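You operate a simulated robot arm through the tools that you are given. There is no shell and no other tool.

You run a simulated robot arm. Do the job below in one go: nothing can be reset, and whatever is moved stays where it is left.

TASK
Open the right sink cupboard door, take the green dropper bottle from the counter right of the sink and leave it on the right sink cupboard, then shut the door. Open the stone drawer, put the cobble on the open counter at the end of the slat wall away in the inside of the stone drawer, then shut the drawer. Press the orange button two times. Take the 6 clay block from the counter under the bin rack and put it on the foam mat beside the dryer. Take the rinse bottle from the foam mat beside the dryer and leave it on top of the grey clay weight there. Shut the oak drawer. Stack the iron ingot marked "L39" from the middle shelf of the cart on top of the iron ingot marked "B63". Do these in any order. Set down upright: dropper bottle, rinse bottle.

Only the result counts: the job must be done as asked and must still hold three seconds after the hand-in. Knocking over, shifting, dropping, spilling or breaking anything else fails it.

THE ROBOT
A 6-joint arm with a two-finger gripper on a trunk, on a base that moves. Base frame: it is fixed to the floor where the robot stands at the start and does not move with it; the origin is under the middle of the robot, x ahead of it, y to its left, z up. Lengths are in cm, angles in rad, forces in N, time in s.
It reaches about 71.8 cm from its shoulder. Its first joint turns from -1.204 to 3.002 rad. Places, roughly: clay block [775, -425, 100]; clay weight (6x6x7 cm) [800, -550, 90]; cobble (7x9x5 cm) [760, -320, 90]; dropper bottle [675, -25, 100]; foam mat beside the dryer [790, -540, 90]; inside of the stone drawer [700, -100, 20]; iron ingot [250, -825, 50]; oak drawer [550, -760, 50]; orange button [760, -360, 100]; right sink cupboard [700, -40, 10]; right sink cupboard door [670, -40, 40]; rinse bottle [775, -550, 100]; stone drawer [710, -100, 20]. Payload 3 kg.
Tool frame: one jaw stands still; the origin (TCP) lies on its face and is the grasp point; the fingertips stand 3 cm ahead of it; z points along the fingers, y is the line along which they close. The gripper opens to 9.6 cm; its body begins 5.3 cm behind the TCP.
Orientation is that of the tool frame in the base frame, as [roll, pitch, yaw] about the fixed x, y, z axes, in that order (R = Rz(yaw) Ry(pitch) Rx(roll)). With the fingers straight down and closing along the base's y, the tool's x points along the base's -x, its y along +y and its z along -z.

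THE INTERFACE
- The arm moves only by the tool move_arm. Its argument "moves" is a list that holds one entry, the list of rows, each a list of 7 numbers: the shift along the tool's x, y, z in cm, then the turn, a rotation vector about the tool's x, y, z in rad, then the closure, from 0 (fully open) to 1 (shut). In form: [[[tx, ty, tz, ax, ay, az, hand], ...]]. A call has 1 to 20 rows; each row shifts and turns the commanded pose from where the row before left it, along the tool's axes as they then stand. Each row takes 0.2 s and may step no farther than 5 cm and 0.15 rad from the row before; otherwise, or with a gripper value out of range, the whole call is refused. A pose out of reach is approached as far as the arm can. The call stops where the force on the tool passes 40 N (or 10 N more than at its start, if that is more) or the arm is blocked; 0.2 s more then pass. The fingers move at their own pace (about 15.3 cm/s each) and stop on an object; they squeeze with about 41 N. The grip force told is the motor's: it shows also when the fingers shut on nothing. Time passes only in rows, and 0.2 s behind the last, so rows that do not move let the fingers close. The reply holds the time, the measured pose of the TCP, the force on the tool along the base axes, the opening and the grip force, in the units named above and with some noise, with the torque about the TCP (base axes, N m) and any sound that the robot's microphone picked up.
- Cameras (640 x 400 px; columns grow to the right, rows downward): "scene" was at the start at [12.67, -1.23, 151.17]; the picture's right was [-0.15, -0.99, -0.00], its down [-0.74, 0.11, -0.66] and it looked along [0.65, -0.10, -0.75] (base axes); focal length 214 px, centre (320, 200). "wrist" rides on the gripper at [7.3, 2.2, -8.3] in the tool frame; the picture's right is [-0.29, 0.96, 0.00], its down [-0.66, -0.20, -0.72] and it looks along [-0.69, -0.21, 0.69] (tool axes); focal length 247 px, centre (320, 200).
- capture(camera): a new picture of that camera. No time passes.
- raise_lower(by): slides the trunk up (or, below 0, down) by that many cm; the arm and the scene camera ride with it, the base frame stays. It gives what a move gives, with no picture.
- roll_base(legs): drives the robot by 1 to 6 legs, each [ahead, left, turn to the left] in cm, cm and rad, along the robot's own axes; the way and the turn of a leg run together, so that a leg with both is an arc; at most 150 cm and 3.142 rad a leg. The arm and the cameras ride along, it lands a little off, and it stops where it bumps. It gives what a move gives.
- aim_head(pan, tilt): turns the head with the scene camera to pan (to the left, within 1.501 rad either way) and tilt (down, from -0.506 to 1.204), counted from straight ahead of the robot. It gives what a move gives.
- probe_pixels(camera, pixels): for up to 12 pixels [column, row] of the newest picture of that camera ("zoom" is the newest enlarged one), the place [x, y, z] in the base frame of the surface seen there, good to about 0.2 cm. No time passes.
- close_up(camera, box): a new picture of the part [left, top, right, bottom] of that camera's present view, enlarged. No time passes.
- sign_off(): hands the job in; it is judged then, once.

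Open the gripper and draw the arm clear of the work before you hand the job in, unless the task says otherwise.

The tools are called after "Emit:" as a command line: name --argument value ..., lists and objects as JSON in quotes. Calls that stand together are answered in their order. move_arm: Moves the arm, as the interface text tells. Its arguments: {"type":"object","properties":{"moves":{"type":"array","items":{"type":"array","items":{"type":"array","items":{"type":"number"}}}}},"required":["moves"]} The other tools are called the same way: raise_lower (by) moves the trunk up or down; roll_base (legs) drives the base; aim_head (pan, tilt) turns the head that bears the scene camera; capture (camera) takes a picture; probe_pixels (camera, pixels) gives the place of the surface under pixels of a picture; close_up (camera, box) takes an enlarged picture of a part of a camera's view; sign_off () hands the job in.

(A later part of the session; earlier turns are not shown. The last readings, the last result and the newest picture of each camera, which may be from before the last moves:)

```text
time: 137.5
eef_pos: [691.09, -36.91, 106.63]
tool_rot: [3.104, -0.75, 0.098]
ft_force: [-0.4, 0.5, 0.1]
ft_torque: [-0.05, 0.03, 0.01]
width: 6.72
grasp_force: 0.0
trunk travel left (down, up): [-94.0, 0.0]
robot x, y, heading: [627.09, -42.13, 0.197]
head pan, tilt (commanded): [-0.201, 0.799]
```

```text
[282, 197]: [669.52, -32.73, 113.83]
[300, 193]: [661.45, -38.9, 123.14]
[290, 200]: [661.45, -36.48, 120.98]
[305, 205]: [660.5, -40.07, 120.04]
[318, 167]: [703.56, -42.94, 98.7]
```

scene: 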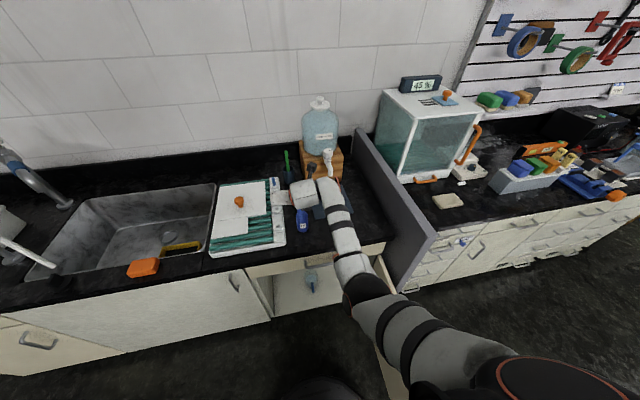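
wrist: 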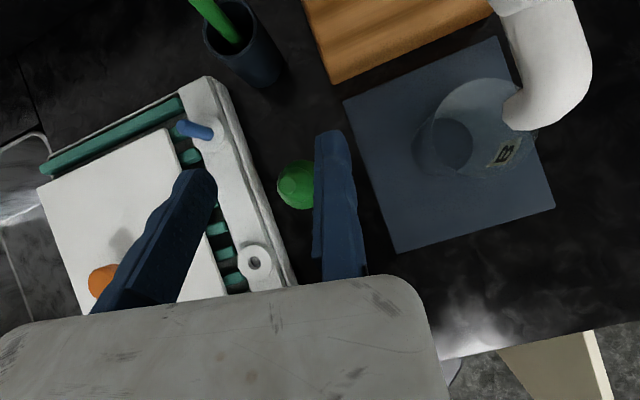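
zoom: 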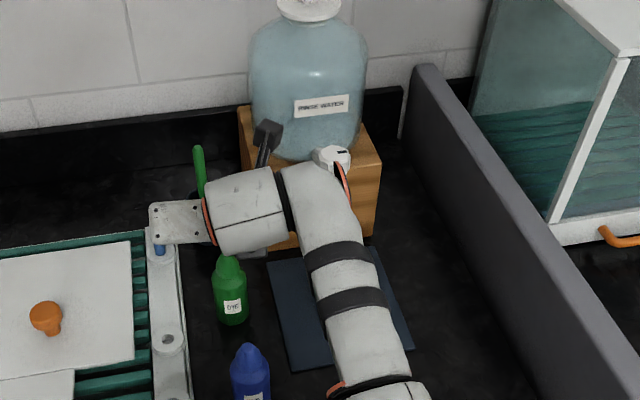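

Nothing is under the hand's left part (pin at (698,-23.5,97) is behind). Counter is z=88.1. I descend 11 cm straight down around the bottle.

Emit:
move_arm --moves '[[[-1.87, -0.07, 2.01, 0, 0, 0, 0.3], [-1.87, -0.07, 2.01, 0, 0, 0, 0.3], [-1.87, -0.07, 2.01, 0, 0, 0, 0.3], [-1.87, -0.07, 2.01, 0, 0, 0, 0.3]]]'

Emit:
capture --camera "wrist"

```text
time: 138.5
eef_pos: [691.33, -36.99, 95.5]
tool_rot: [3.104, -0.747, 0.096]
ft_force: [0.1, -1.0, -0.1]
ft_torque: [0.01, -0.02, 0.01]
width: 6.73
grasp_force: 0.2
trunk travel left (down, up): [-94.0, 0.0]
robot x, y, heading: [627.59, -42.34, 0.2]
head pan, tilt (commanded): [-0.201, 0.799]
```

```text
taken
```

wrist: 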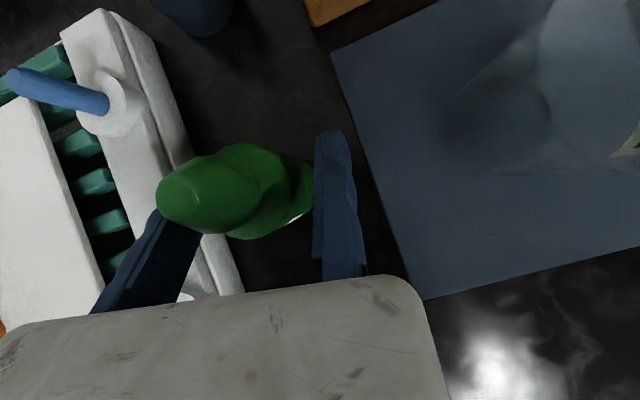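

The bottle stands between the jaws. I shift left 1 cm so the fixed jaw is almost touching and then close gently.

Emit:
move_arm --moves '[[[0, -1.0, 0, 0, 0, 0, 0.3], [0, 0, 0, 0, 0, 0, 0.45], [0, 0, 0, 0, 0, 0, 0.6], [0, 0, 0, 0, 0, 0, 0.8], [0, 0, 0, 0, 0, 0, 1], [0, 0, 0, 0, 0, 0, 1]]]'

Emit:
capture --camera "wrist"

```text
time: 139.9
eef_pos: [691.13, -35.91, 95.66]
tool_rot: [3.104, -0.746, 0.097]
ft_force: [-0.4, 2.0, 2.2]
ft_torque: [0.18, -0.01, 0.0]
width: 4.41
grasp_force: 41.4
trunk travel left (down, up): [-94.0, 0.0]
robot x, y, heading: [627.45, -42.39, 0.198]
head pan, tilt (commanded): [-0.201, 0.799]
```

```text
taken
```

wrist: 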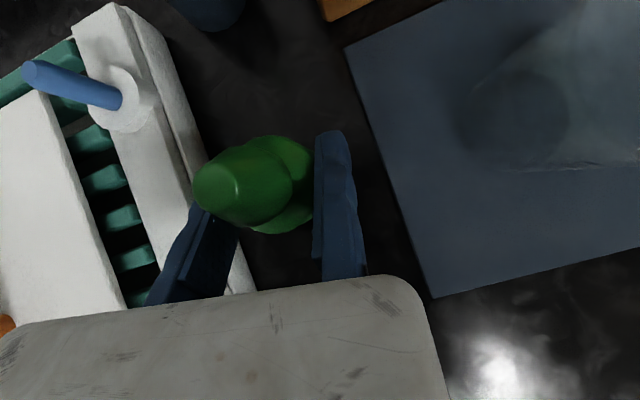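

The bottle is gripped (width 4.4, 41 N). I lift it 11 cm, then roll left 9 cm (to avoid the blue bottle) and back away.

Emit:
move_arm --moves '[[[1.0, 0, -1.1, 0, 0, 0, 1], [1.9, 0, -2.05, 0, 0, 0, 1], [1.9, 0, -2.05, 0, 0, 0, 1], [1.9, 0, -2.05, 0, 0, 0, 1], [0.9, 0, -1.0, 0, 0, 0, 1]]]'

Emit:
roll_base --legs '[[0, 9, 0]]'

Emit:
capture --camera "wrist"

Emit:
capture --camera "scene"

```text
time: 141.1
eef_pos: [690.99, -35.72, 106.73]
tool_rot: [3.102, -0.746, 0.096]
ft_force: [0.0, -0.4, -1.4]
ft_torque: [-0.07, 0.03, -0.03]
width: 4.38
grasp_force: 41.1
trunk travel left (down, up): [-94.0, 0.0]
robot x, y, heading: [627.41, -42.29, 0.201]
head pan, tilt (commanded): [-0.201, 0.799]
```

```text
time: 142.2
eef_pos: [689.34, -27.29, 106.6]
tool_rot: [3.106, -0.747, 0.094]
ft_force: [-0.2, 0.8, -1.4]
ft_torque: [-0.03, 0.01, 0.04]
width: 4.37
grasp_force: 41.1
trunk travel left (down, up): [-94.0, 0.0]
robot x, y, heading: [625.68, -33.67, 0.198]
head pan, tilt (commanded): [-0.201, 0.799]
```

```text
taken
```

wrist: 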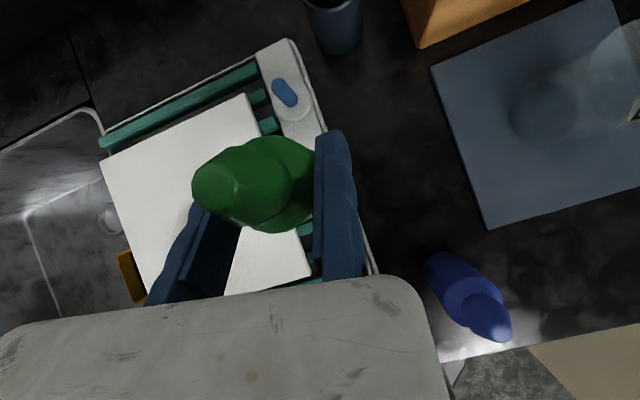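

```text
taken
```

scene: 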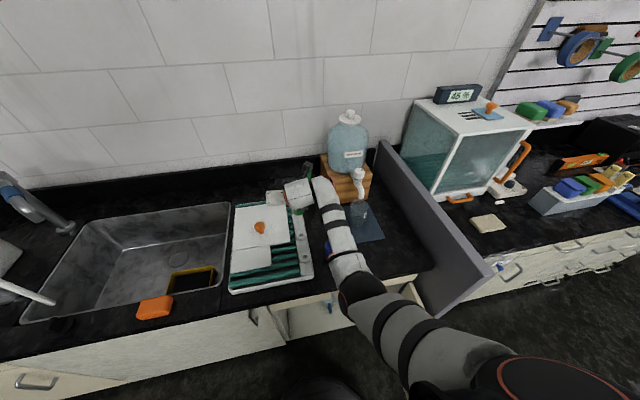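

The bottle is held and clear of the blue one. I back away 60 cm, then lower the trunk so the bottle is just above cupboard-floor height.

Emit:
roll_base --legs '[[-60, 0, 0]]'

Emit:
raise_lower --by -40

Emit:
raise_lower --by -39

Emit:
aim_head --pan 0.0 --tilt 0.6

Emit:
capture --camera "scene"

Emit:
capture --camera "wrist"

```text
time: 145.5
eef_pos: [631.41, -38.55, 106.68]
tool_rot: [3.103, -0.746, 0.1]
ft_force: [0.5, 0.1, -0.8]
ft_torque: [-0.03, -0.01, 0.0]
width: 4.4
grasp_force: 41.2
trunk travel left (down, up): [-94.0, 0.0]
robot x, y, heading: [567.8, -45.3, 0.203]
head pan, tilt (commanded): [-0.201, 0.799]
```

```text
time: 149.4
eef_pos: [631.27, -38.47, 66.6]
tool_rot: [3.102, -0.746, 0.1]
ft_force: [0.3, 0.6, -0.9]
ft_torque: [-0.04, 0.04, 0.06]
width: 4.38
grasp_force: 41.1
trunk travel left (down, up): [-54.0, 40.0]
robot x, y, heading: [567.7, -45.25, 0.196]
head pan, tilt (commanded): [-0.201, 0.799]
```

```text
time: 153.1
eef_pos: [631.28, -38.6, 27.73]
tool_rot: [3.103, -0.747, 0.101]
ft_force: [0.2, 0.0, -0.8]
ft_torque: [-0.01, 0.02, 0.0]
width: 4.38
grasp_force: 40.7
trunk travel left (down, up): [-15.0, 79.0]
robot x, y, heading: [568.03, -45.15, 0.2]
head pan, tilt (commanded): [-0.201, 0.799]
```

```text
time: 153.8
eef_pos: [631.36, -38.57, 27.67]
tool_rot: [3.102, -0.748, 0.099]
ft_force: [-0.5, -0.4, -1.7]
ft_torque: [-0.02, 0.04, 0.02]
width: 4.38
grasp_force: 41.0
trunk travel left (down, up): [-15.0, 79.0]
robot x, y, heading: [567.77, -45.32, 0.206]
head pan, tilt (commanded): [0.0, 0.6]
```

```text
taken
```

scene: 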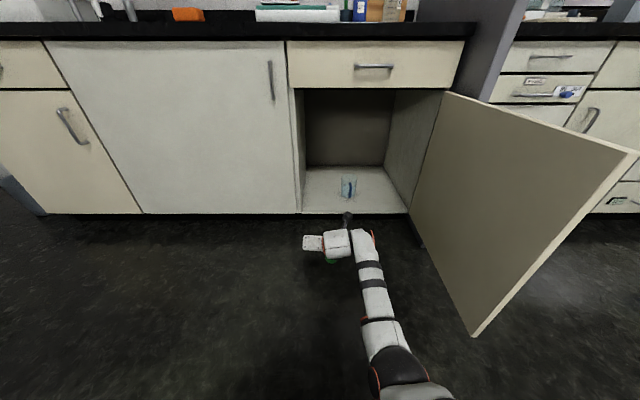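

```text
taken
```

wrist: 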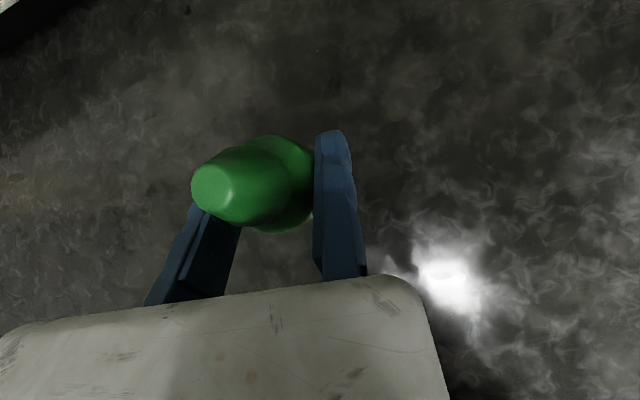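

I have a straight view into the cupboard with the beaker at (349,187). I probe beaker and side walls to choose the place.

Emit:
close_up --camera "scene" --box '[290, 120, 420, 220]'

Emit:
probe_pixels --camera "scene" --pixels '[[350, 190], [343, 185], [355, 185], [303, 208], [306, 190], [299, 170], [330, 205], [308, 170], [350, 197]]'

```text
4.00 times, centred on (355, 170) of scene
```

zoom: 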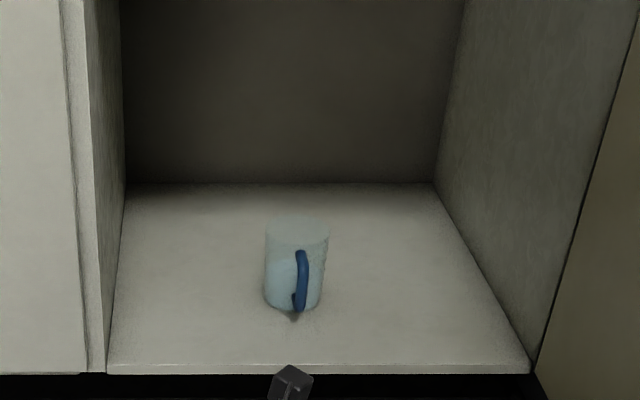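

```text
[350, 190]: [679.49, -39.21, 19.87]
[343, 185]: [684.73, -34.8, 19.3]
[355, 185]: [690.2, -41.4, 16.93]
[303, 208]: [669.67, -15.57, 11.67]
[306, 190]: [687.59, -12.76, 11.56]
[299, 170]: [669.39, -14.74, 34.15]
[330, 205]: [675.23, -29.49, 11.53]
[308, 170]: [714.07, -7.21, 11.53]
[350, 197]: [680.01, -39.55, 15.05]
```

The left wall is at l≈58 and the beaker's left edge at l≈36, so I aim the bottle at (677.6,-27.3). I drive 47 cm ahead with the bottle 8 cm above the floor of the cupboard.

Emit:
roll_base --legs '[[47.3, -0.5, 0]]'

Emit:
capture --camera "wrist"

Emit:
capture --camera "scene"

```text
time: 156.7
eef_pos: [677.95, -29.56, 27.79]
tool_rot: [3.103, -0.748, 0.098]
ft_force: [1.2, 0.6, 0.0]
ft_torque: [-0.02, 0.0, -0.03]
width: 4.38
grasp_force: 41.2
trunk travel left (down, up): [-15.0, 79.0]
robot x, y, heading: [614.11, -36.6, 0.205]
head pan, tilt (commanded): [0.0, 0.6]
```

```text
taken
```

wrist: 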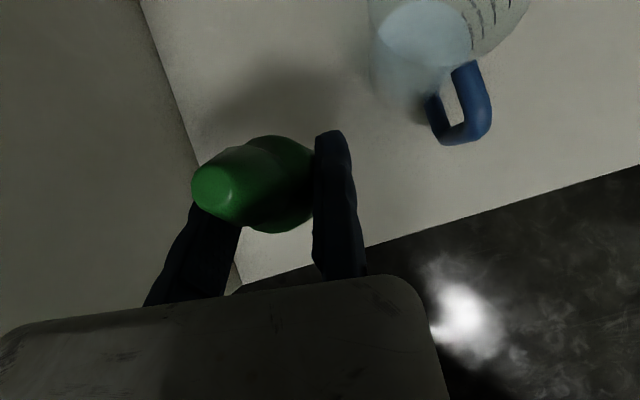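

```text
taken
```

scene: 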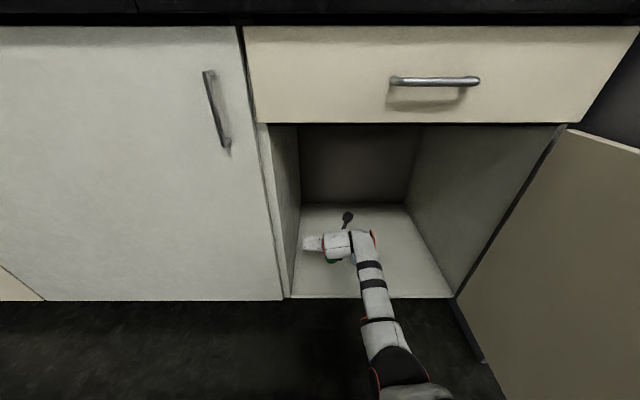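

The bottle is over the cupboard floor, clear of the beaker and wall. I lower the trunk by 8 cm, then settle the last bit with the arm.

Emit:
raise_lower --by -8

Emit:
move_arm --moves '[[[-0.2, 0, 0.22, 0, 0, 0, 1], [-0.2, 0, 0.22, 0, 0, 0, 1]]]'

```text
time: 157.8
eef_pos: [677.93, -29.56, 19.72]
tool_rot: [3.102, -0.748, 0.1]
ft_force: [-0.5, -0.6, -1.9]
ft_torque: [-0.02, 0.0, 0.01]
width: 4.38
grasp_force: 40.9
trunk travel left (down, up): [-7.0, 87.0]
robot x, y, heading: [614.3, -36.06, 0.203]
head pan, tilt (commanded): [0.0, 0.6]
```

```text
time: 158.4
eef_pos: [677.85, -29.42, 19.22]
tool_rot: [3.102, -0.747, 0.1]
ft_force: [-0.2, -0.1, -1.5]
ft_torque: [-0.04, -0.03, 0.03]
width: 4.4
grasp_force: 41.2
trunk travel left (down, up): [-7.0, 87.0]
robot x, y, heading: [614.29, -36.19, 0.198]
head pan, tilt (commanded): [0.0, 0.6]
```

No contact yet (force still ≈ the bottle's weight). I lower in small steps.

Emit:
move_arm --moves '[[[-0.1, 0, 0.11, 0, 0, 0, 1], [-0.1, 0, 0.11, 0, 0, 0, 1]]]'

Emit:
capture --camera "wrist"

```text
time: 159.0
eef_pos: [677.98, -29.46, 18.86]
tool_rot: [3.104, -0.747, 0.098]
ft_force: [-0.7, -0.3, 3.2]
ft_torque: [0.17, 0.08, 0.06]
width: 4.37
grasp_force: 41.6
trunk travel left (down, up): [-7.0, 87.0]
robot x, y, heading: [614.28, -36.31, 0.197]
head pan, tilt (commanded): [0.0, 0.6]
```

```text
taken
```

wrist: 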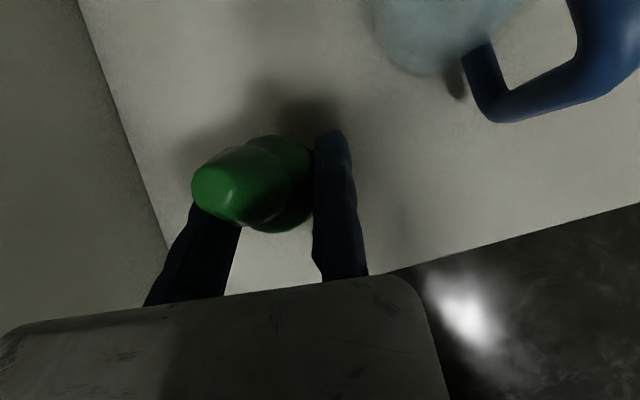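

Contact is felt (Fz +3.2). I open the jaws, centre them around the bottle and draw back along the hand's axis.

Emit:
move_arm --moves '[[[0, 0, 0, 0, 0, 0, 0.5], [0, 0, 0, 0, 0, 0, 0.35], [0, 0.5, 0, 0, 0, 0, 0.3], [0, 0.5, 0, 0, 0, 0, 0.25], [0, 0, -2, 0, 0, 0, 0.25], [0, 0, -3, 0, 0, 0, 0.25], [0, 0, -3, 0, 0, 0, 0.25]]]'

Emit:
capture --camera "wrist"

```text
time: 160.8
eef_pos: [673.38, -31.63, 27.24]
tool_rot: [3.07, -0.799, 0.113]
ft_force: [-0.3, 0.0, 0.7]
ft_torque: [0.02, 0.04, 0.01]
width: 7.21
grasp_force: 0.1
trunk travel left (down, up): [-7.0, 87.0]
robot x, y, heading: [614.75, -36.32, 0.199]
head pan, tilt (commanded): [0.0, 0.6]
stopped in row 7: the arm was blocked; the commanded pose is now the measured one
```

```text
taken
```

wrist: 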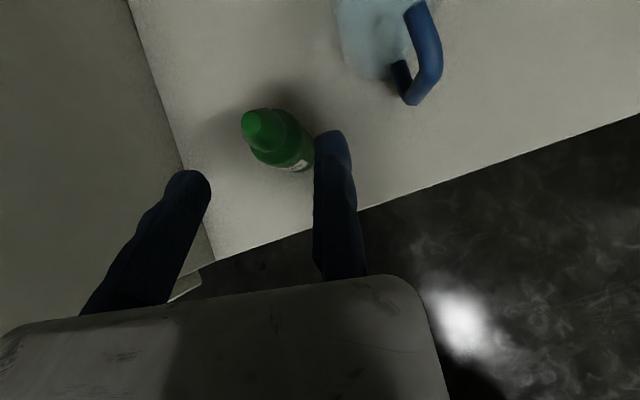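

The bottle stands upright on the cupboard floor and the hand is free. I roll the base back to withdraw fully.

Emit:
roll_base --legs '[[-45, 0, 0]]'

Emit:
capture --camera "scene"

```text
time: 163.6
eef_pos: [629.64, -40.51, 27.4]
tool_rot: [3.074, -0.8, 0.108]
ft_force: [-0.5, 0.9, -0.6]
ft_torque: [-0.03, -0.02, 0.01]
width: 7.18
grasp_force: 0.1
trunk travel left (down, up): [-7.0, 87.0]
robot x, y, heading: [570.29, -44.89, 0.197]
head pan, tilt (commanded): [0.0, 0.6]
```

```text
taken
```

scene: 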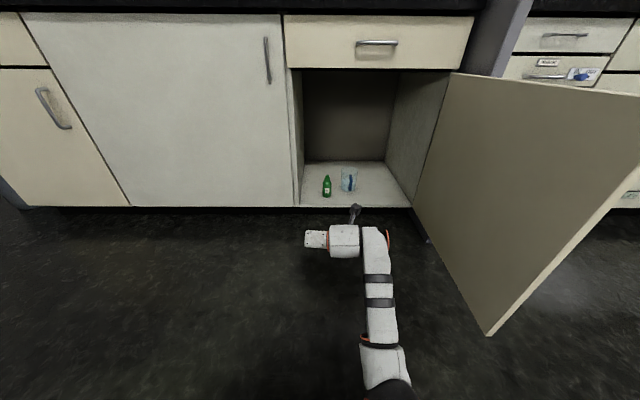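

The bottle is in place. To shut the door I'll take the hand around to its outer (right) side: raise a bit, back off, roll right.

Emit:
raise_lower --by 16

Emit:
roll_base --legs '[[-32, 0, 0], [0, -62, 0]]'

Emit:
capture --camera "scene"

```text
time: 165.4
eef_pos: [629.87, -40.64, 42.37]
tool_rot: [3.081, -0.785, 0.099]
ft_force: [0.3, -0.2, -0.1]
ft_torque: [0.01, 0.0, 0.01]
width: 7.18
grasp_force: 0.1
trunk travel left (down, up): [-23.0, 71.0]
robot x, y, heading: [570.56, -45.19, 0.201]
head pan, tilt (commanded): [0.0, 0.6]
```

```text
time: 170.5
eef_pos: [612.15, -107.21, 42.32]
tool_rot: [3.081, -0.785, 0.104]
ft_force: [-0.1, 0.3, -0.9]
ft_torque: [-0.06, 0.01, 0.0]
width: 7.2
grasp_force: 0.0
trunk travel left (down, up): [-23.0, 71.0]
robot x, y, heading: [553.01, -112.23, 0.204]
head pan, tilt (commanded): [0.0, 0.6]
```

```text
taken
```

scene: 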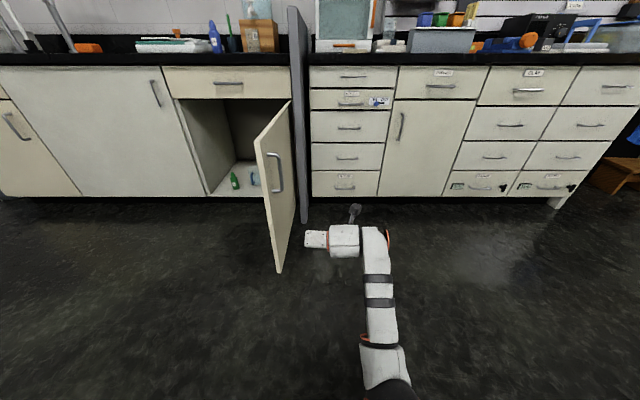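

The hand is right of the open door. I close the jaws, drive forward 24 cm, then roll left to push the door's outer face.

Emit:
move_arm --moves '[[[0, 0, 0, 0, 0, 0, 0.9], [0, 0, 0, 0, 0, 0, 1]]]'

Emit:
roll_base --legs '[[22, 0, 0], [0, 20, 0]]'

Emit:
capture --camera "scene"

```text
time: 171.1
eef_pos: [612.1, -107.07, 42.32]
tool_rot: [3.083, -0.786, 0.106]
ft_force: [-0.1, 0.1, -0.6]
ft_torque: [-0.02, 0.02, 0.02]
width: 0.01
grasp_force: 33.3
trunk travel left (down, up): [-23.0, 71.0]
robot x, y, heading: [552.95, -111.97, 0.204]
head pan, tilt (commanded): [0.0, 0.6]
```

```text
time: 174.0
eef_pos: [629.57, -83.58, 42.37]
tool_rot: [3.083, -0.787, 0.108]
ft_force: [0.0, -0.1, 0.2]
ft_torque: [0.03, -0.02, 0.03]
width: 0.0
grasp_force: 33.0
trunk travel left (down, up): [-23.0, 71.0]
robot x, y, heading: [569.82, -88.42, 0.211]
head pan, tilt (commanded): [0.0, 0.6]
```

```text
taken
```

scene: 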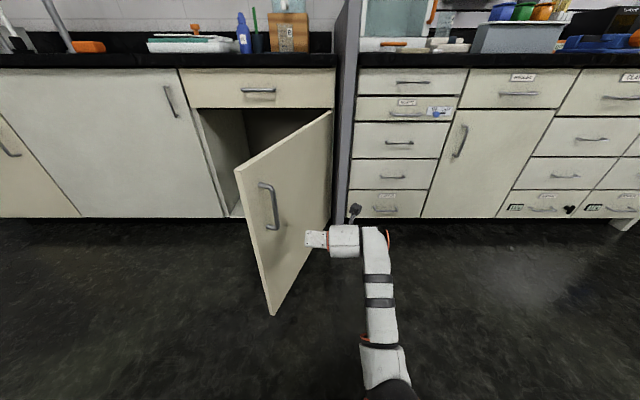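

The door follows the hand. I continue left, then push forward.

Emit:
roll_base --legs '[[0, 17, 0], [18, 6, 0]]'

Emit:
capture --camera "scene"

```text
time: 176.6
eef_pos: [642.37, -57.33, 42.38]
tool_rot: [3.081, -0.787, 0.107]
ft_force: [0.8, -0.6, 0.6]
ft_torque: [-0.01, 0.0, 0.04]
width: 0.0
grasp_force: 33.5
trunk travel left (down, up): [-23.0, 71.0]
robot x, y, heading: [582.68, -62.16, 0.204]
head pan, tilt (commanded): [0.0, 0.6]
```

```text
taken
```

scene: 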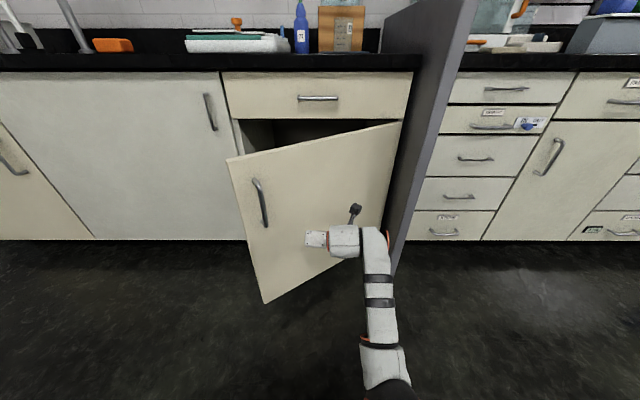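

The door is about 30° open. I push forward and left to shut it.

Emit:
roll_base --legs '[[20, 10, 0]]'

Emit:
roll_base --legs '[[10, 0, 0]]'

Emit:
capture --camera "scene"

```text
time: 178.3
eef_pos: [660.09, -43.22, 42.39]
tool_rot: [3.081, -0.786, 0.112]
ft_force: [0.2, 0.0, 0.3]
ft_torque: [0.01, 0.02, -0.01]
width: 0.01
grasp_force: 33.1
trunk travel left (down, up): [-23.0, 71.0]
robot x, y, heading: [600.59, -48.07, 0.209]
head pan, tilt (commanded): [0.0, 0.6]
```

```text
time: 179.4
eef_pos: [667.74, -41.55, 42.34]
tool_rot: [3.087, -0.766, 0.104]
ft_force: [-11.8, -2.5, 7.2]
ft_torque: [0.01, 0.0, 0.0]
width: 0.0
grasp_force: 32.8
trunk travel left (down, up): [-23.0, 71.0]
robot x, y, heading: [609.12, -46.74, 0.211]
head pan, tilt (commanded): [0.0, 0.6]
stopped in leg 1: the force on the tool passed its limit at 150 N (the readings are from after the stop); the commanded pose is now the measured one
```

```text
taken
```

scene: 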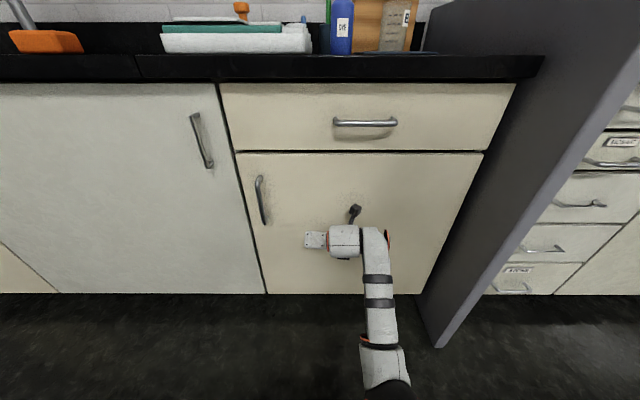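

The door seems shut. I back off and check it is flush.

Emit:
roll_base --legs '[[-35, 0, 0]]'

Emit:
capture --camera "scene"

Emit:
close_up --camera "scene" --box '[240, 40, 480, 220]'

```text
time: 181.7
eef_pos: [633.14, -48.97, 42.15]
tool_rot: [3.087, -0.763, 0.105]
ft_force: [0.6, 0.1, 0.0]
ft_torque: [0.02, -0.01, 0.03]
width: 0.0
grasp_force: 33.1
trunk travel left (down, up): [-23.0, 71.0]
robot x, y, heading: [574.29, -53.99, 0.203]
head pan, tilt (commanded): [0.0, 0.6]
```

```text
taken
```

scene: 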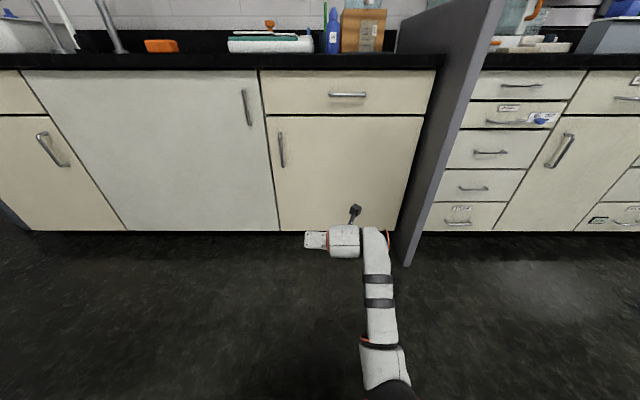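

```text
2.22 times, centred on (360, 130) of scene
```

zoom: 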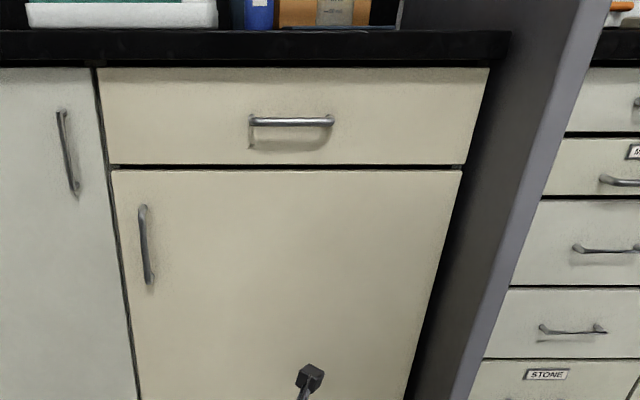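

Emit:
probe_pixels --camera "scene" --pixels '[[275, 200], [270, 125], [262, 105], [265, 150], [400, 180], [415, 125], [425, 105], [290, 215]]'

Emit:
roll_base --legs '[[-10, 0, 0], [0, -60, 0]]'

Emit:
capture --camera "scene"

```text
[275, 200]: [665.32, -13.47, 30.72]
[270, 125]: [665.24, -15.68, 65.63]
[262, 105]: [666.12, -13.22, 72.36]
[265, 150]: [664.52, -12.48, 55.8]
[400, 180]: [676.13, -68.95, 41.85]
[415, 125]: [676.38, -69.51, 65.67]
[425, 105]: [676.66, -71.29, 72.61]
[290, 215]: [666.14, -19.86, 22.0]
```

```text
time: 185.8
eef_pos: [635.89, -108.26, 42.07]
tool_rot: [3.085, -0.761, 0.117]
ft_force: [-0.8, -0.6, -0.2]
ft_torque: [-0.01, 0.01, -0.03]
width: 0.01
grasp_force: 33.6
trunk travel left (down, up): [-23.0, 71.0]
robot x, y, heading: [576.82, -113.92, 0.217]
head pan, tilt (commanded): [0.0, 0.6]
```

```text
taken
```

scene: 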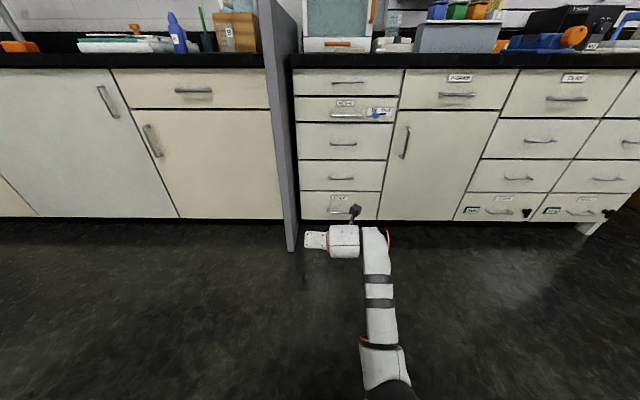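

The door plane matches its shut position (665.2 at y≈-15.5). Now the stone drawer: the bottom-left one with label "STONE" at (343,197). I zoom in.

Emit:
close_up --camera "scene" --box '[280, 60, 520, 240]'

Emit:
probe_pixels --camera "zoom" --pixels '[[180, 150], [150, 200]]'

```text
2.22 times, centred on (400, 150) of scene
```

zoom: 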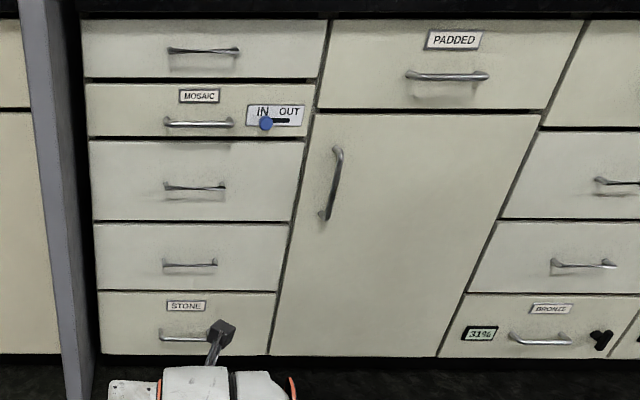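

```text
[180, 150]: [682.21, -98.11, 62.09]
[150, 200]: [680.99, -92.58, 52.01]
```

The STONE drawer's handle is partly hidden behind my hand. I probe the visible part, and back off/shift to get a clear view.

Emit:
probe_pixels --camera "zoom" --pixels '[[162, 336], [175, 338], [190, 339], [203, 339], [120, 320], [120, 345], [250, 310], [103, 293], [272, 296], [104, 352]]'

Emit:
roll_base --legs '[[-15, 25, 0]]'

Emit:
aim_head --pan -0.4 --tilt 0.5

Emit:
capture --camera "scene"

```text
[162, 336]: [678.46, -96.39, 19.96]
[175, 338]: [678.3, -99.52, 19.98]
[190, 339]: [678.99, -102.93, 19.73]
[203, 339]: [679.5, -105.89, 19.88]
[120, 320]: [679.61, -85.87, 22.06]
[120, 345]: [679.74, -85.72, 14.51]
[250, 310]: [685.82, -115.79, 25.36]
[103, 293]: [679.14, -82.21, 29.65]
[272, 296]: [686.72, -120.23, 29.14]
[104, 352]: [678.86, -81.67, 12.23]
```

```text
time: 187.8
eef_pos: [615.53, -86.84, 42.14]
tool_rot: [3.087, -0.764, 0.118]
ft_force: [-0.5, -0.7, 0.2]
ft_torque: [0.0, -0.01, 0.0]
width: 0.0
grasp_force: 33.1
trunk travel left (down, up): [-23.0, 71.0]
robot x, y, heading: [556.82, -92.35, 0.221]
head pan, tilt (commanded): [0.0, 0.6]
```

```text
time: 188.7
eef_pos: [615.62, -86.9, 42.12]
tool_rot: [3.084, -0.763, 0.12]
ft_force: [-0.5, 0.9, 0.2]
ft_torque: [-0.02, -0.01, 0.02]
width: 0.0
grasp_force: 33.4
trunk travel left (down, up): [-23.0, 71.0]
robot x, y, heading: [556.32, -92.7, 0.219]
head pan, tilt (commanded): [-0.4, 0.499]
```

```text
taken
```

scene: 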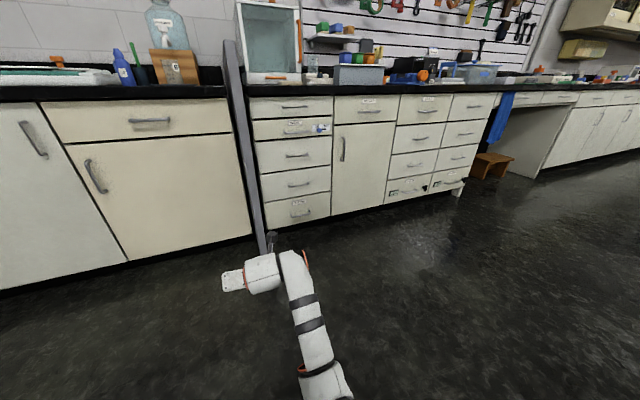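

I zoom in on the STONE drawer in this clear view to get the handle's extent.

Emit:
close_up --camera "scene" --box '[240, 170, 350, 240]'

```text
5.71 times, centred on (295, 205) of scene
```

zoom: 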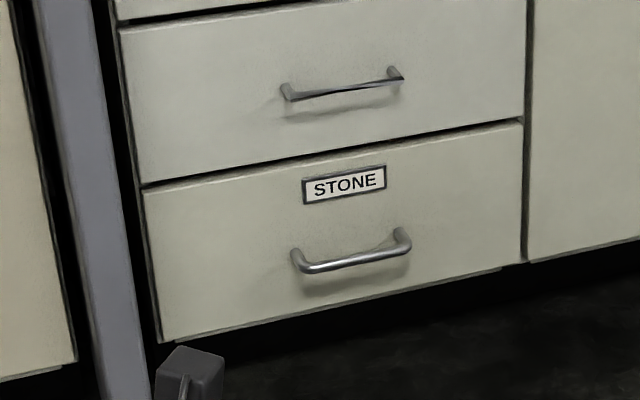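

Emit:
probe_pixels --camera "zoom" --pixels '[[302, 267], [325, 267], [350, 262], [375, 256], [400, 250], [409, 243], [350, 285], [340, 240], [160, 320], [515, 250]]'

```text
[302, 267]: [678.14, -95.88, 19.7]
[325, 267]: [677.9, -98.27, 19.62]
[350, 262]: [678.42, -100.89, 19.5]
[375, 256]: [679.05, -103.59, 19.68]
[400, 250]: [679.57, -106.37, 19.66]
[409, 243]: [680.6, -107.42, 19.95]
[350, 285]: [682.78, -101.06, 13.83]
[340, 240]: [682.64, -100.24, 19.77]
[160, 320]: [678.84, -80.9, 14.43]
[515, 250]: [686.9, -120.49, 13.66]
```

The handle bar's centre is (678.9,-101.2,19.7), 12 cm long, horizontal. I bring the hand level and roll it by -90° so the jaws close vertically.

Emit:
move_arm --moves '[[[-2.5, 1, -3, 0, 0.1, 0, 0.3], [-2.5, 1, -3, 0, 0.1, 0, 0.3], [-2, 2, -3, 0, 0.1, 0, 0.3], [-2, 2, -2, 0, 0.1, 0, 0.3], [-1, 3, -2, 0, 0.12, 0, 0.3], [0, 3, -2, 0, 0.12, 0, 0.3], [0, 3, 0, 0, 0.12, 0, 0.3]]]'

Emit:
move_arm --moves '[[[0, 0, 0, 0, 0, -0.143, 0.3], [0, 0, 0, 0, 0, -0.143, 0.3], [0, 0, 0, 0, 0, -0.143, 0.3], [0, 0, 0, 0, 0, -0.143, 0.3], [0, 0, 0, 0, 0, -0.143, 0.3], [0, 0, 0, 0, 0, -0.143, 0.3], [0, 0, 0, 0, 0, -0.143, 0.3], [0, 0, 0, 0, 0, -0.143, 0.3], [0, 0, 0, 0, 0, -0.143, 0.3], [0, 0, 0, 0, 0, -0.143, 0.3], [0, 0, 0, 0, 0, -0.143, 0.3]]]'

Emit:
capture --camera "wrist"

```text
time: 189.3
eef_pos: [614.35, -91.61, 55.32]
tool_rot: [2.792, -1.219, 0.356]
ft_force: [-0.1, -0.1, 0.3]
ft_torque: [-0.04, -0.01, -0.01]
width: 6.72
grasp_force: 0.1
trunk travel left (down, up): [-23.0, 71.0]
robot x, y, heading: [556.07, -92.84, 0.223]
head pan, tilt (commanded): [-0.4, 0.499]
stopped in row 2: the arm was blocked; the commanded pose is now the measured one
```

```text
time: 191.7
eef_pos: [614.23, -91.63, 55.21]
tool_rot: [1.902, 0.125, 1.594]
ft_force: [0.4, -0.9, 0.6]
ft_torque: [0.0, 0.0, 0.01]
width: 6.72
grasp_force: 0.1
trunk travel left (down, up): [-23.0, 71.0]
robot x, y, heading: [556.9, -92.37, 0.223]
head pan, tilt (commanded): [-0.4, 0.499]
```

```text
taken
```

wrist: 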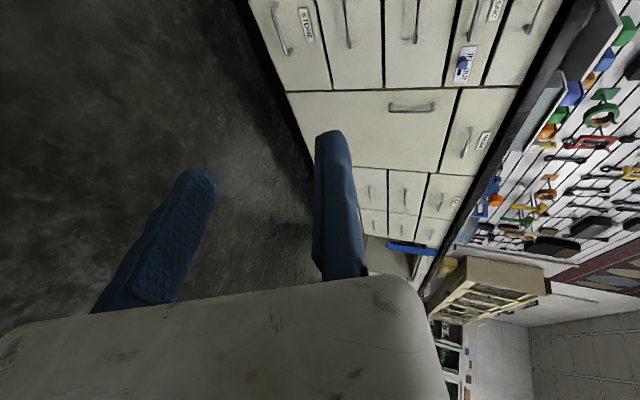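

The hand is rolled; it still points 19° down and heads -0.02. I correct it to level with heading 0.2.

Emit:
move_arm --moves '[[[0, 0, 0, -0.1137, 0.0657, 0.0314, 0.3], [0, 0, 0, -0.1137, 0.0657, 0.0314, 0.3], [0, 0, 0, -0.1137, 0.0657, 0.0314, 0.3]]]'

Emit:
capture --camera "wrist"

Emit:
capture --camera "scene"

```text
time: 192.6
eef_pos: [616.27, -88.42, 53.86]
tool_rot: [1.567, 0.137, 1.686]
ft_force: [-0.1, -0.3, 0.1]
ft_torque: [-0.01, 0.0, 0.04]
width: 6.74
grasp_force: 0.0
out of reach, approached as far as the arm can: row 2, 3
trunk travel left (down, up): [-23.0, 71.0]
robot x, y, heading: [556.53, -92.8, 0.216]
head pan, tilt (commanded): [-0.4, 0.499]
stopped in row 3: the arm was blocked; the commanded pose is now the measured one
```

```text
taken
```

wrist: 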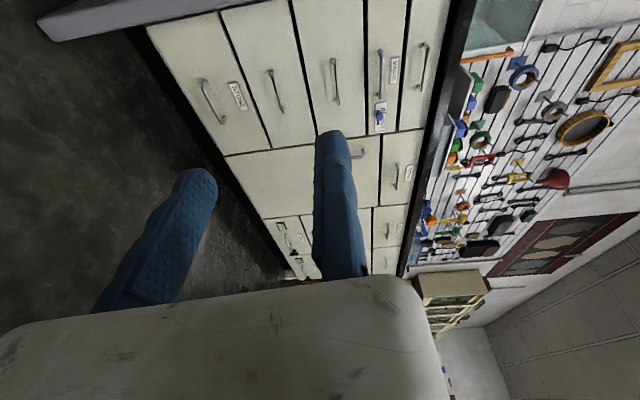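

```text
taken
```

scene: 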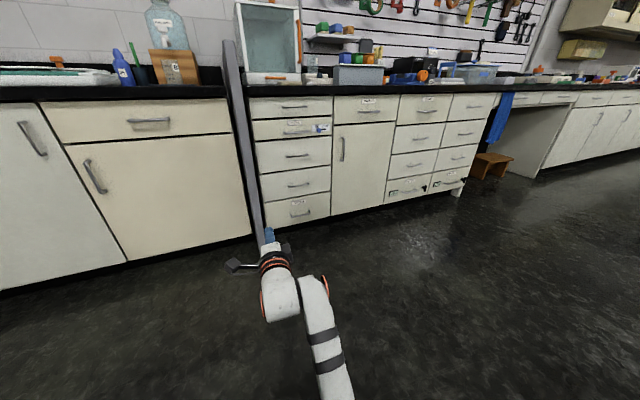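

The hand is level with heading 0.12 and a slight roll. I correct the roll and lower the hand 13 cm with the arm, then lower the trunk.

Emit:
move_arm --moves '[[[0, -3, 0, 0, 0, 0.07, 0.3], [0, -3.3, 0, 0, 0, 0.07, 0.3], [0, -3.3, 0, 0, 0, 0, 0.3], [0, -3.3, 0, 0, 0, 0, 0.3]]]'

Emit:
raise_lower --by -20

```text
time: 193.6
eef_pos: [616.12, -88.66, 40.86]
tool_rot: [1.571, -0.007, 1.689]
ft_force: [-0.2, -0.3, -0.3]
ft_torque: [0.02, 0.03, 0.0]
width: 6.73
grasp_force: 0.1
trunk travel left (down, up): [-23.0, 71.0]
robot x, y, heading: [556.54, -92.05, 0.213]
head pan, tilt (commanded): [-0.4, 0.499]
```

```text
time: 196.0
eef_pos: [616.0, -88.5, 31.1]
tool_rot: [1.535, 0.021, 1.688]
ft_force: [0.1, 0.3, 0.5]
ft_torque: [-0.01, 0.04, -0.01]
width: 6.73
grasp_force: 0.2
trunk travel left (down, up): [-10.4, 83.6]
robot x, y, heading: [556.44, -92.64, 0.222]
head pan, tilt (commanded): [-0.4, 0.499]
stopped: the arm was blocked; the commanded pose is now the measured one
```

The trunk stopped (probably the low elbow met the base). I extend the arm forward so the elbow rises, then lower further.

Emit:
raise_lower --by 4

Emit:
move_arm --moves '[[[0, 0, 3, 0, 0, 0, 0.3], [0, 0, 3, 0, 0, 0, 0.3], [0, 0, 3, 0, 0, 0, 0.3]]]'

Emit:
capture --camera "scene"

```text
time: 196.8
eef_pos: [616.78, -89.2, 33.09]
tool_rot: [1.547, 0.006, 1.684]
ft_force: [-0.7, 0.3, 0.5]
ft_torque: [-0.01, 0.0, -0.02]
width: 6.72
grasp_force: 0.1
trunk travel left (down, up): [-14.4, 79.6]
robot x, y, heading: [556.55, -92.73, 0.218]
head pan, tilt (commanded): [-0.4, 0.499]
```

```text
time: 197.6
eef_pos: [625.74, -88.16, 33.57]
tool_rot: [1.547, 0.007, 1.685]
ft_force: [0.4, -0.2, 0.2]
ft_torque: [0.03, -0.01, -0.01]
width: 6.71
grasp_force: 0.2
trunk travel left (down, up): [-14.4, 79.6]
robot x, y, heading: [556.82, -92.74, 0.22]
head pan, tilt (commanded): [-0.4, 0.499]
```

```text
taken
```

scene: 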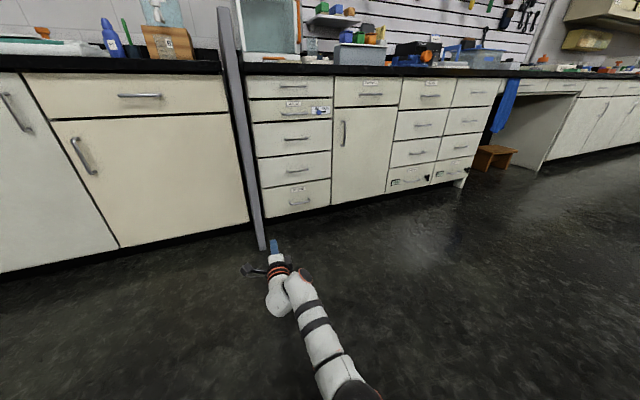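

Extended forward, the hand is at (625.7,-88.2,33.6). I lower the trunk by 13.

Emit:
raise_lower --by -13

Emit:
capture --camera "wrist"

```text
time: 199.4
eef_pos: [626.13, -87.73, 29.35]
tool_rot: [1.471, 0.013, 1.685]
ft_force: [-0.6, 0.1, 0.3]
ft_torque: [0.01, 0.06, -0.02]
width: 6.71
grasp_force: 0.1
trunk travel left (down, up): [-4.2, 89.8]
robot x, y, heading: [556.68, -92.5, 0.22]
head pan, tilt (commanded): [-0.4, 0.499]
stopped: the arm was blocked; the commanded pose is now the measured one
```

```text
taken
```

wrist: 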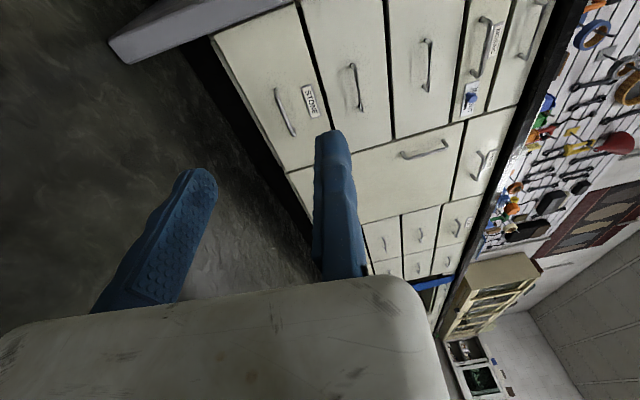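

The arm is blocked low down by the base. I'll instead use a higher shoulder and a hand pitched ~45° down: raise the trunk 24 and pitch the hand.

Emit:
raise_lower --by 26

Emit:
move_arm --moves '[[[0, 0, -1, 0.12, 0, 0, 0.3], [0, 0, -1, 0.12, 0, 0, 0.3], [0, 0, -1, 0.12, 0, 0, 0.3], [0, 0, 0, 0.12, 0, 0, 0.3], [0, 0, 0, 0.12, 0, 0, 0.3], [0, 0, 0, 0.12, 0, 0, 0.3]]]'

Emit:
capture --camera "wrist"

```text
time: 202.1
eef_pos: [626.61, -88.28, 51.32]
tool_rot: [1.519, 0.01, 1.679]
ft_force: [0.5, 0.8, 0.0]
ft_torque: [-0.01, -0.01, -0.03]
width: 6.71
grasp_force: 0.0
trunk travel left (down, up): [-30.2, 63.8]
robot x, y, heading: [556.3, -92.66, 0.224]
head pan, tilt (commanded): [-0.4, 0.499]
```

```text
time: 203.4
eef_pos: [623.02, -85.24, 51.09]
tool_rot: [2.238, 0.016, 1.677]
ft_force: [-0.4, 0.1, -0.1]
ft_torque: [-0.02, -0.01, 0.0]
width: 6.72
grasp_force: 0.0
out of reach, approached as far as the arm can: row 4, 5, 6
trunk travel left (down, up): [-30.2, 63.8]
robot x, y, heading: [556.5, -92.59, 0.223]
head pan, tilt (commanded): [-0.4, 0.499]
```

```text
taken
```

wrist: 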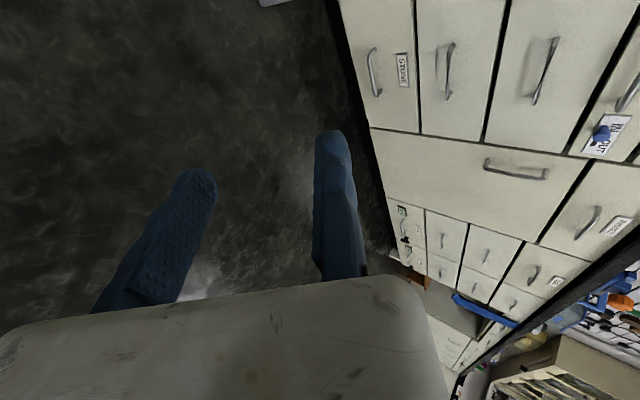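

The hand now points 38° down. I lower it with the arm by ~28 cm while drawing back slightly.

Emit:
move_arm --moves '[[[0, -3.9, 1.46, 0, 0, 0, 0.3], [0, -3.9, 1.46, 0, 0, 0, 0.3], [0, -3.9, 1.46, 0, 0, 0, 0.3], [0, -3.9, 1.46, 0, 0, 0, 0.3], [0, -3.9, 1.46, 0, 0, 0, 0.3], [0, -3.9, 1.46, 0, 0, 0, 0.3], [0, -3.9, 1.46, 0, 0, 0, 0.3]]]'

Emit:
capture --camera "scene"

Emit:
capture --camera "wrist"

```text
time: 205.1
eef_pos: [614.21, -86.59, 23.29]
tool_rot: [2.239, 0.01, 1.683]
ft_force: [-0.6, 0.5, 0.1]
ft_torque: [0.01, -0.03, 0.03]
width: 6.74
grasp_force: 0.0
trunk travel left (down, up): [-30.2, 63.8]
robot x, y, heading: [556.39, -92.94, 0.22]
head pan, tilt (commanded): [-0.4, 0.499]
```

```text
taken
```

scene: 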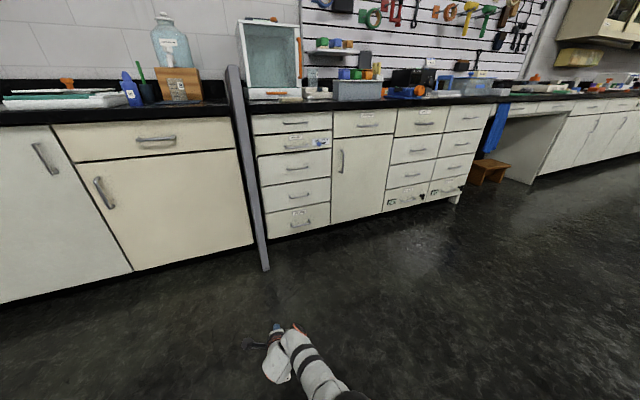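

```text
taken
```

wrist: 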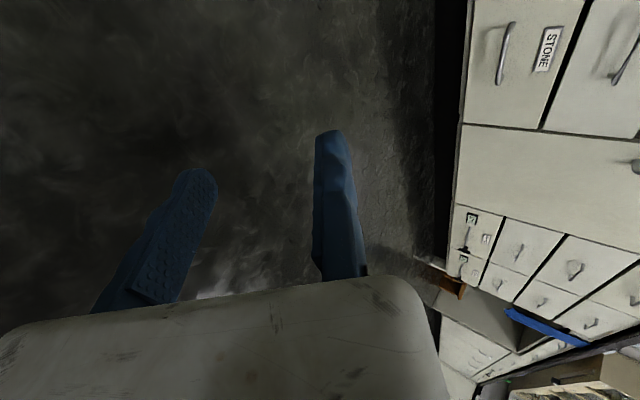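

The hand is at (614.2,-86.6,23.3), 38° down, jaws closing in the vertical plane. I roll right and forward to a pre-grasp near the STONE handle.

Emit:
roll_base --legs '[[0, -27.7, 0], [46, 0, 0]]'

Emit:
capture --camera "wrist"

Emit:
capture --camera "scene"

```text
time: 209.3
eef_pos: [664.64, -103.96, 23.32]
tool_rot: [2.237, 0.009, 1.679]
ft_force: [0.3, -0.6, -0.8]
ft_torque: [0.0, -0.02, -0.03]
width: 6.74
grasp_force: 0.0
trunk travel left (down, up): [-30.2, 63.8]
robot x, y, heading: [606.69, -109.94, 0.213]
head pan, tilt (commanded): [-0.4, 0.499]
```

```text
taken
```

wrist: 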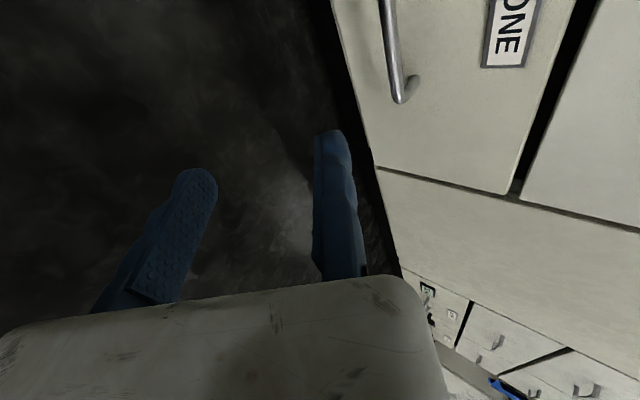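

```text
taken
```

scene: 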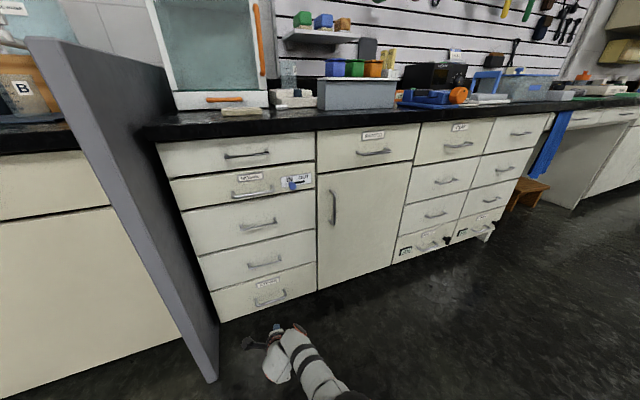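

The wrist camera sees the handle bar at (385–400, 0–100). I probe it to refine the position.

Emit:
probe_pixels --camera "wrist" --pixels '[[383, 10], [388, 40], [393, 70], [397, 92], [412, 80], [450, 100], [400, 165], [455, 60]]'

```text
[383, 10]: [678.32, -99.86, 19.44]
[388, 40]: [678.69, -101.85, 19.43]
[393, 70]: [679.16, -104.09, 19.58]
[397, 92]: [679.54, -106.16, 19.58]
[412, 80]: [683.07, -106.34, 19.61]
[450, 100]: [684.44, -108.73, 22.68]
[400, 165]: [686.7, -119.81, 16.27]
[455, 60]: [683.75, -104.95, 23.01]
```

The bar centre is about (678.8,-101.0,19.4). I roll 9.5 cm forward to the pre-grasp, then adjust with the arm.

Emit:
roll_base --legs '[[9.5, 0.4, 0]]'

Emit:
capture --camera "wrist"

```text
time: 210.5
eef_pos: [673.81, -101.49, 23.36]
tool_rot: [2.237, 0.01, 1.68]
ft_force: [0.6, -0.4, -0.5]
ft_torque: [0.03, 0.02, -0.01]
width: 6.73
grasp_force: 0.1
trunk travel left (down, up): [-30.2, 63.8]
robot x, y, heading: [615.95, -107.34, 0.218]
head pan, tilt (commanded): [-0.4, 0.499]
```

```text
taken
```

wrist: 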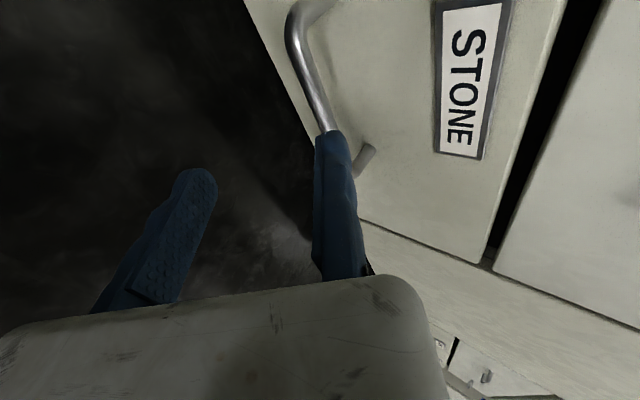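

The bar is in line with the fixed finger, so the hand needs +1.1 cm in y. The arm is near its reach, so I first draw it back 5 cm and roll the base 5 cm closer.

Emit:
move_arm --moves '[[[0, -1.5, -2, 0, 0, 0, 0.4], [0, -1.5, -2, 0, 0, 0, 0.4]]]'

Emit:
roll_base --legs '[[5, 0, 0]]'

Emit:
capture --camera "wrist"

```text
time: 211.1
eef_pos: [668.87, -102.13, 23.43]
tool_rot: [2.237, 0.011, 1.679]
ft_force: [0.6, 0.0, -0.5]
ft_torque: [0.0, -0.03, -0.01]
width: 5.75
grasp_force: 0.2
trunk travel left (down, up): [-30.2, 63.8]
robot x, y, heading: [616.27, -107.58, 0.217]
head pan, tilt (commanded): [-0.4, 0.499]
```

```text
time: 212.0
eef_pos: [673.88, -100.89, 23.44]
tool_rot: [2.238, 0.011, 1.681]
ft_force: [-0.2, -0.5, -0.3]
ft_torque: [0.01, 0.01, 0.0]
width: 5.78
grasp_force: 0.0
trunk travel left (down, up): [-30.2, 63.8]
robot x, y, heading: [621.25, -106.39, 0.221]
head pan, tilt (commanded): [-0.4, 0.499]
```

```text
taken
```

wrist: 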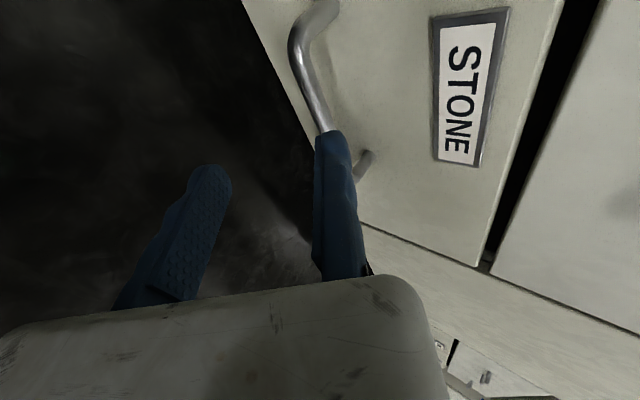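

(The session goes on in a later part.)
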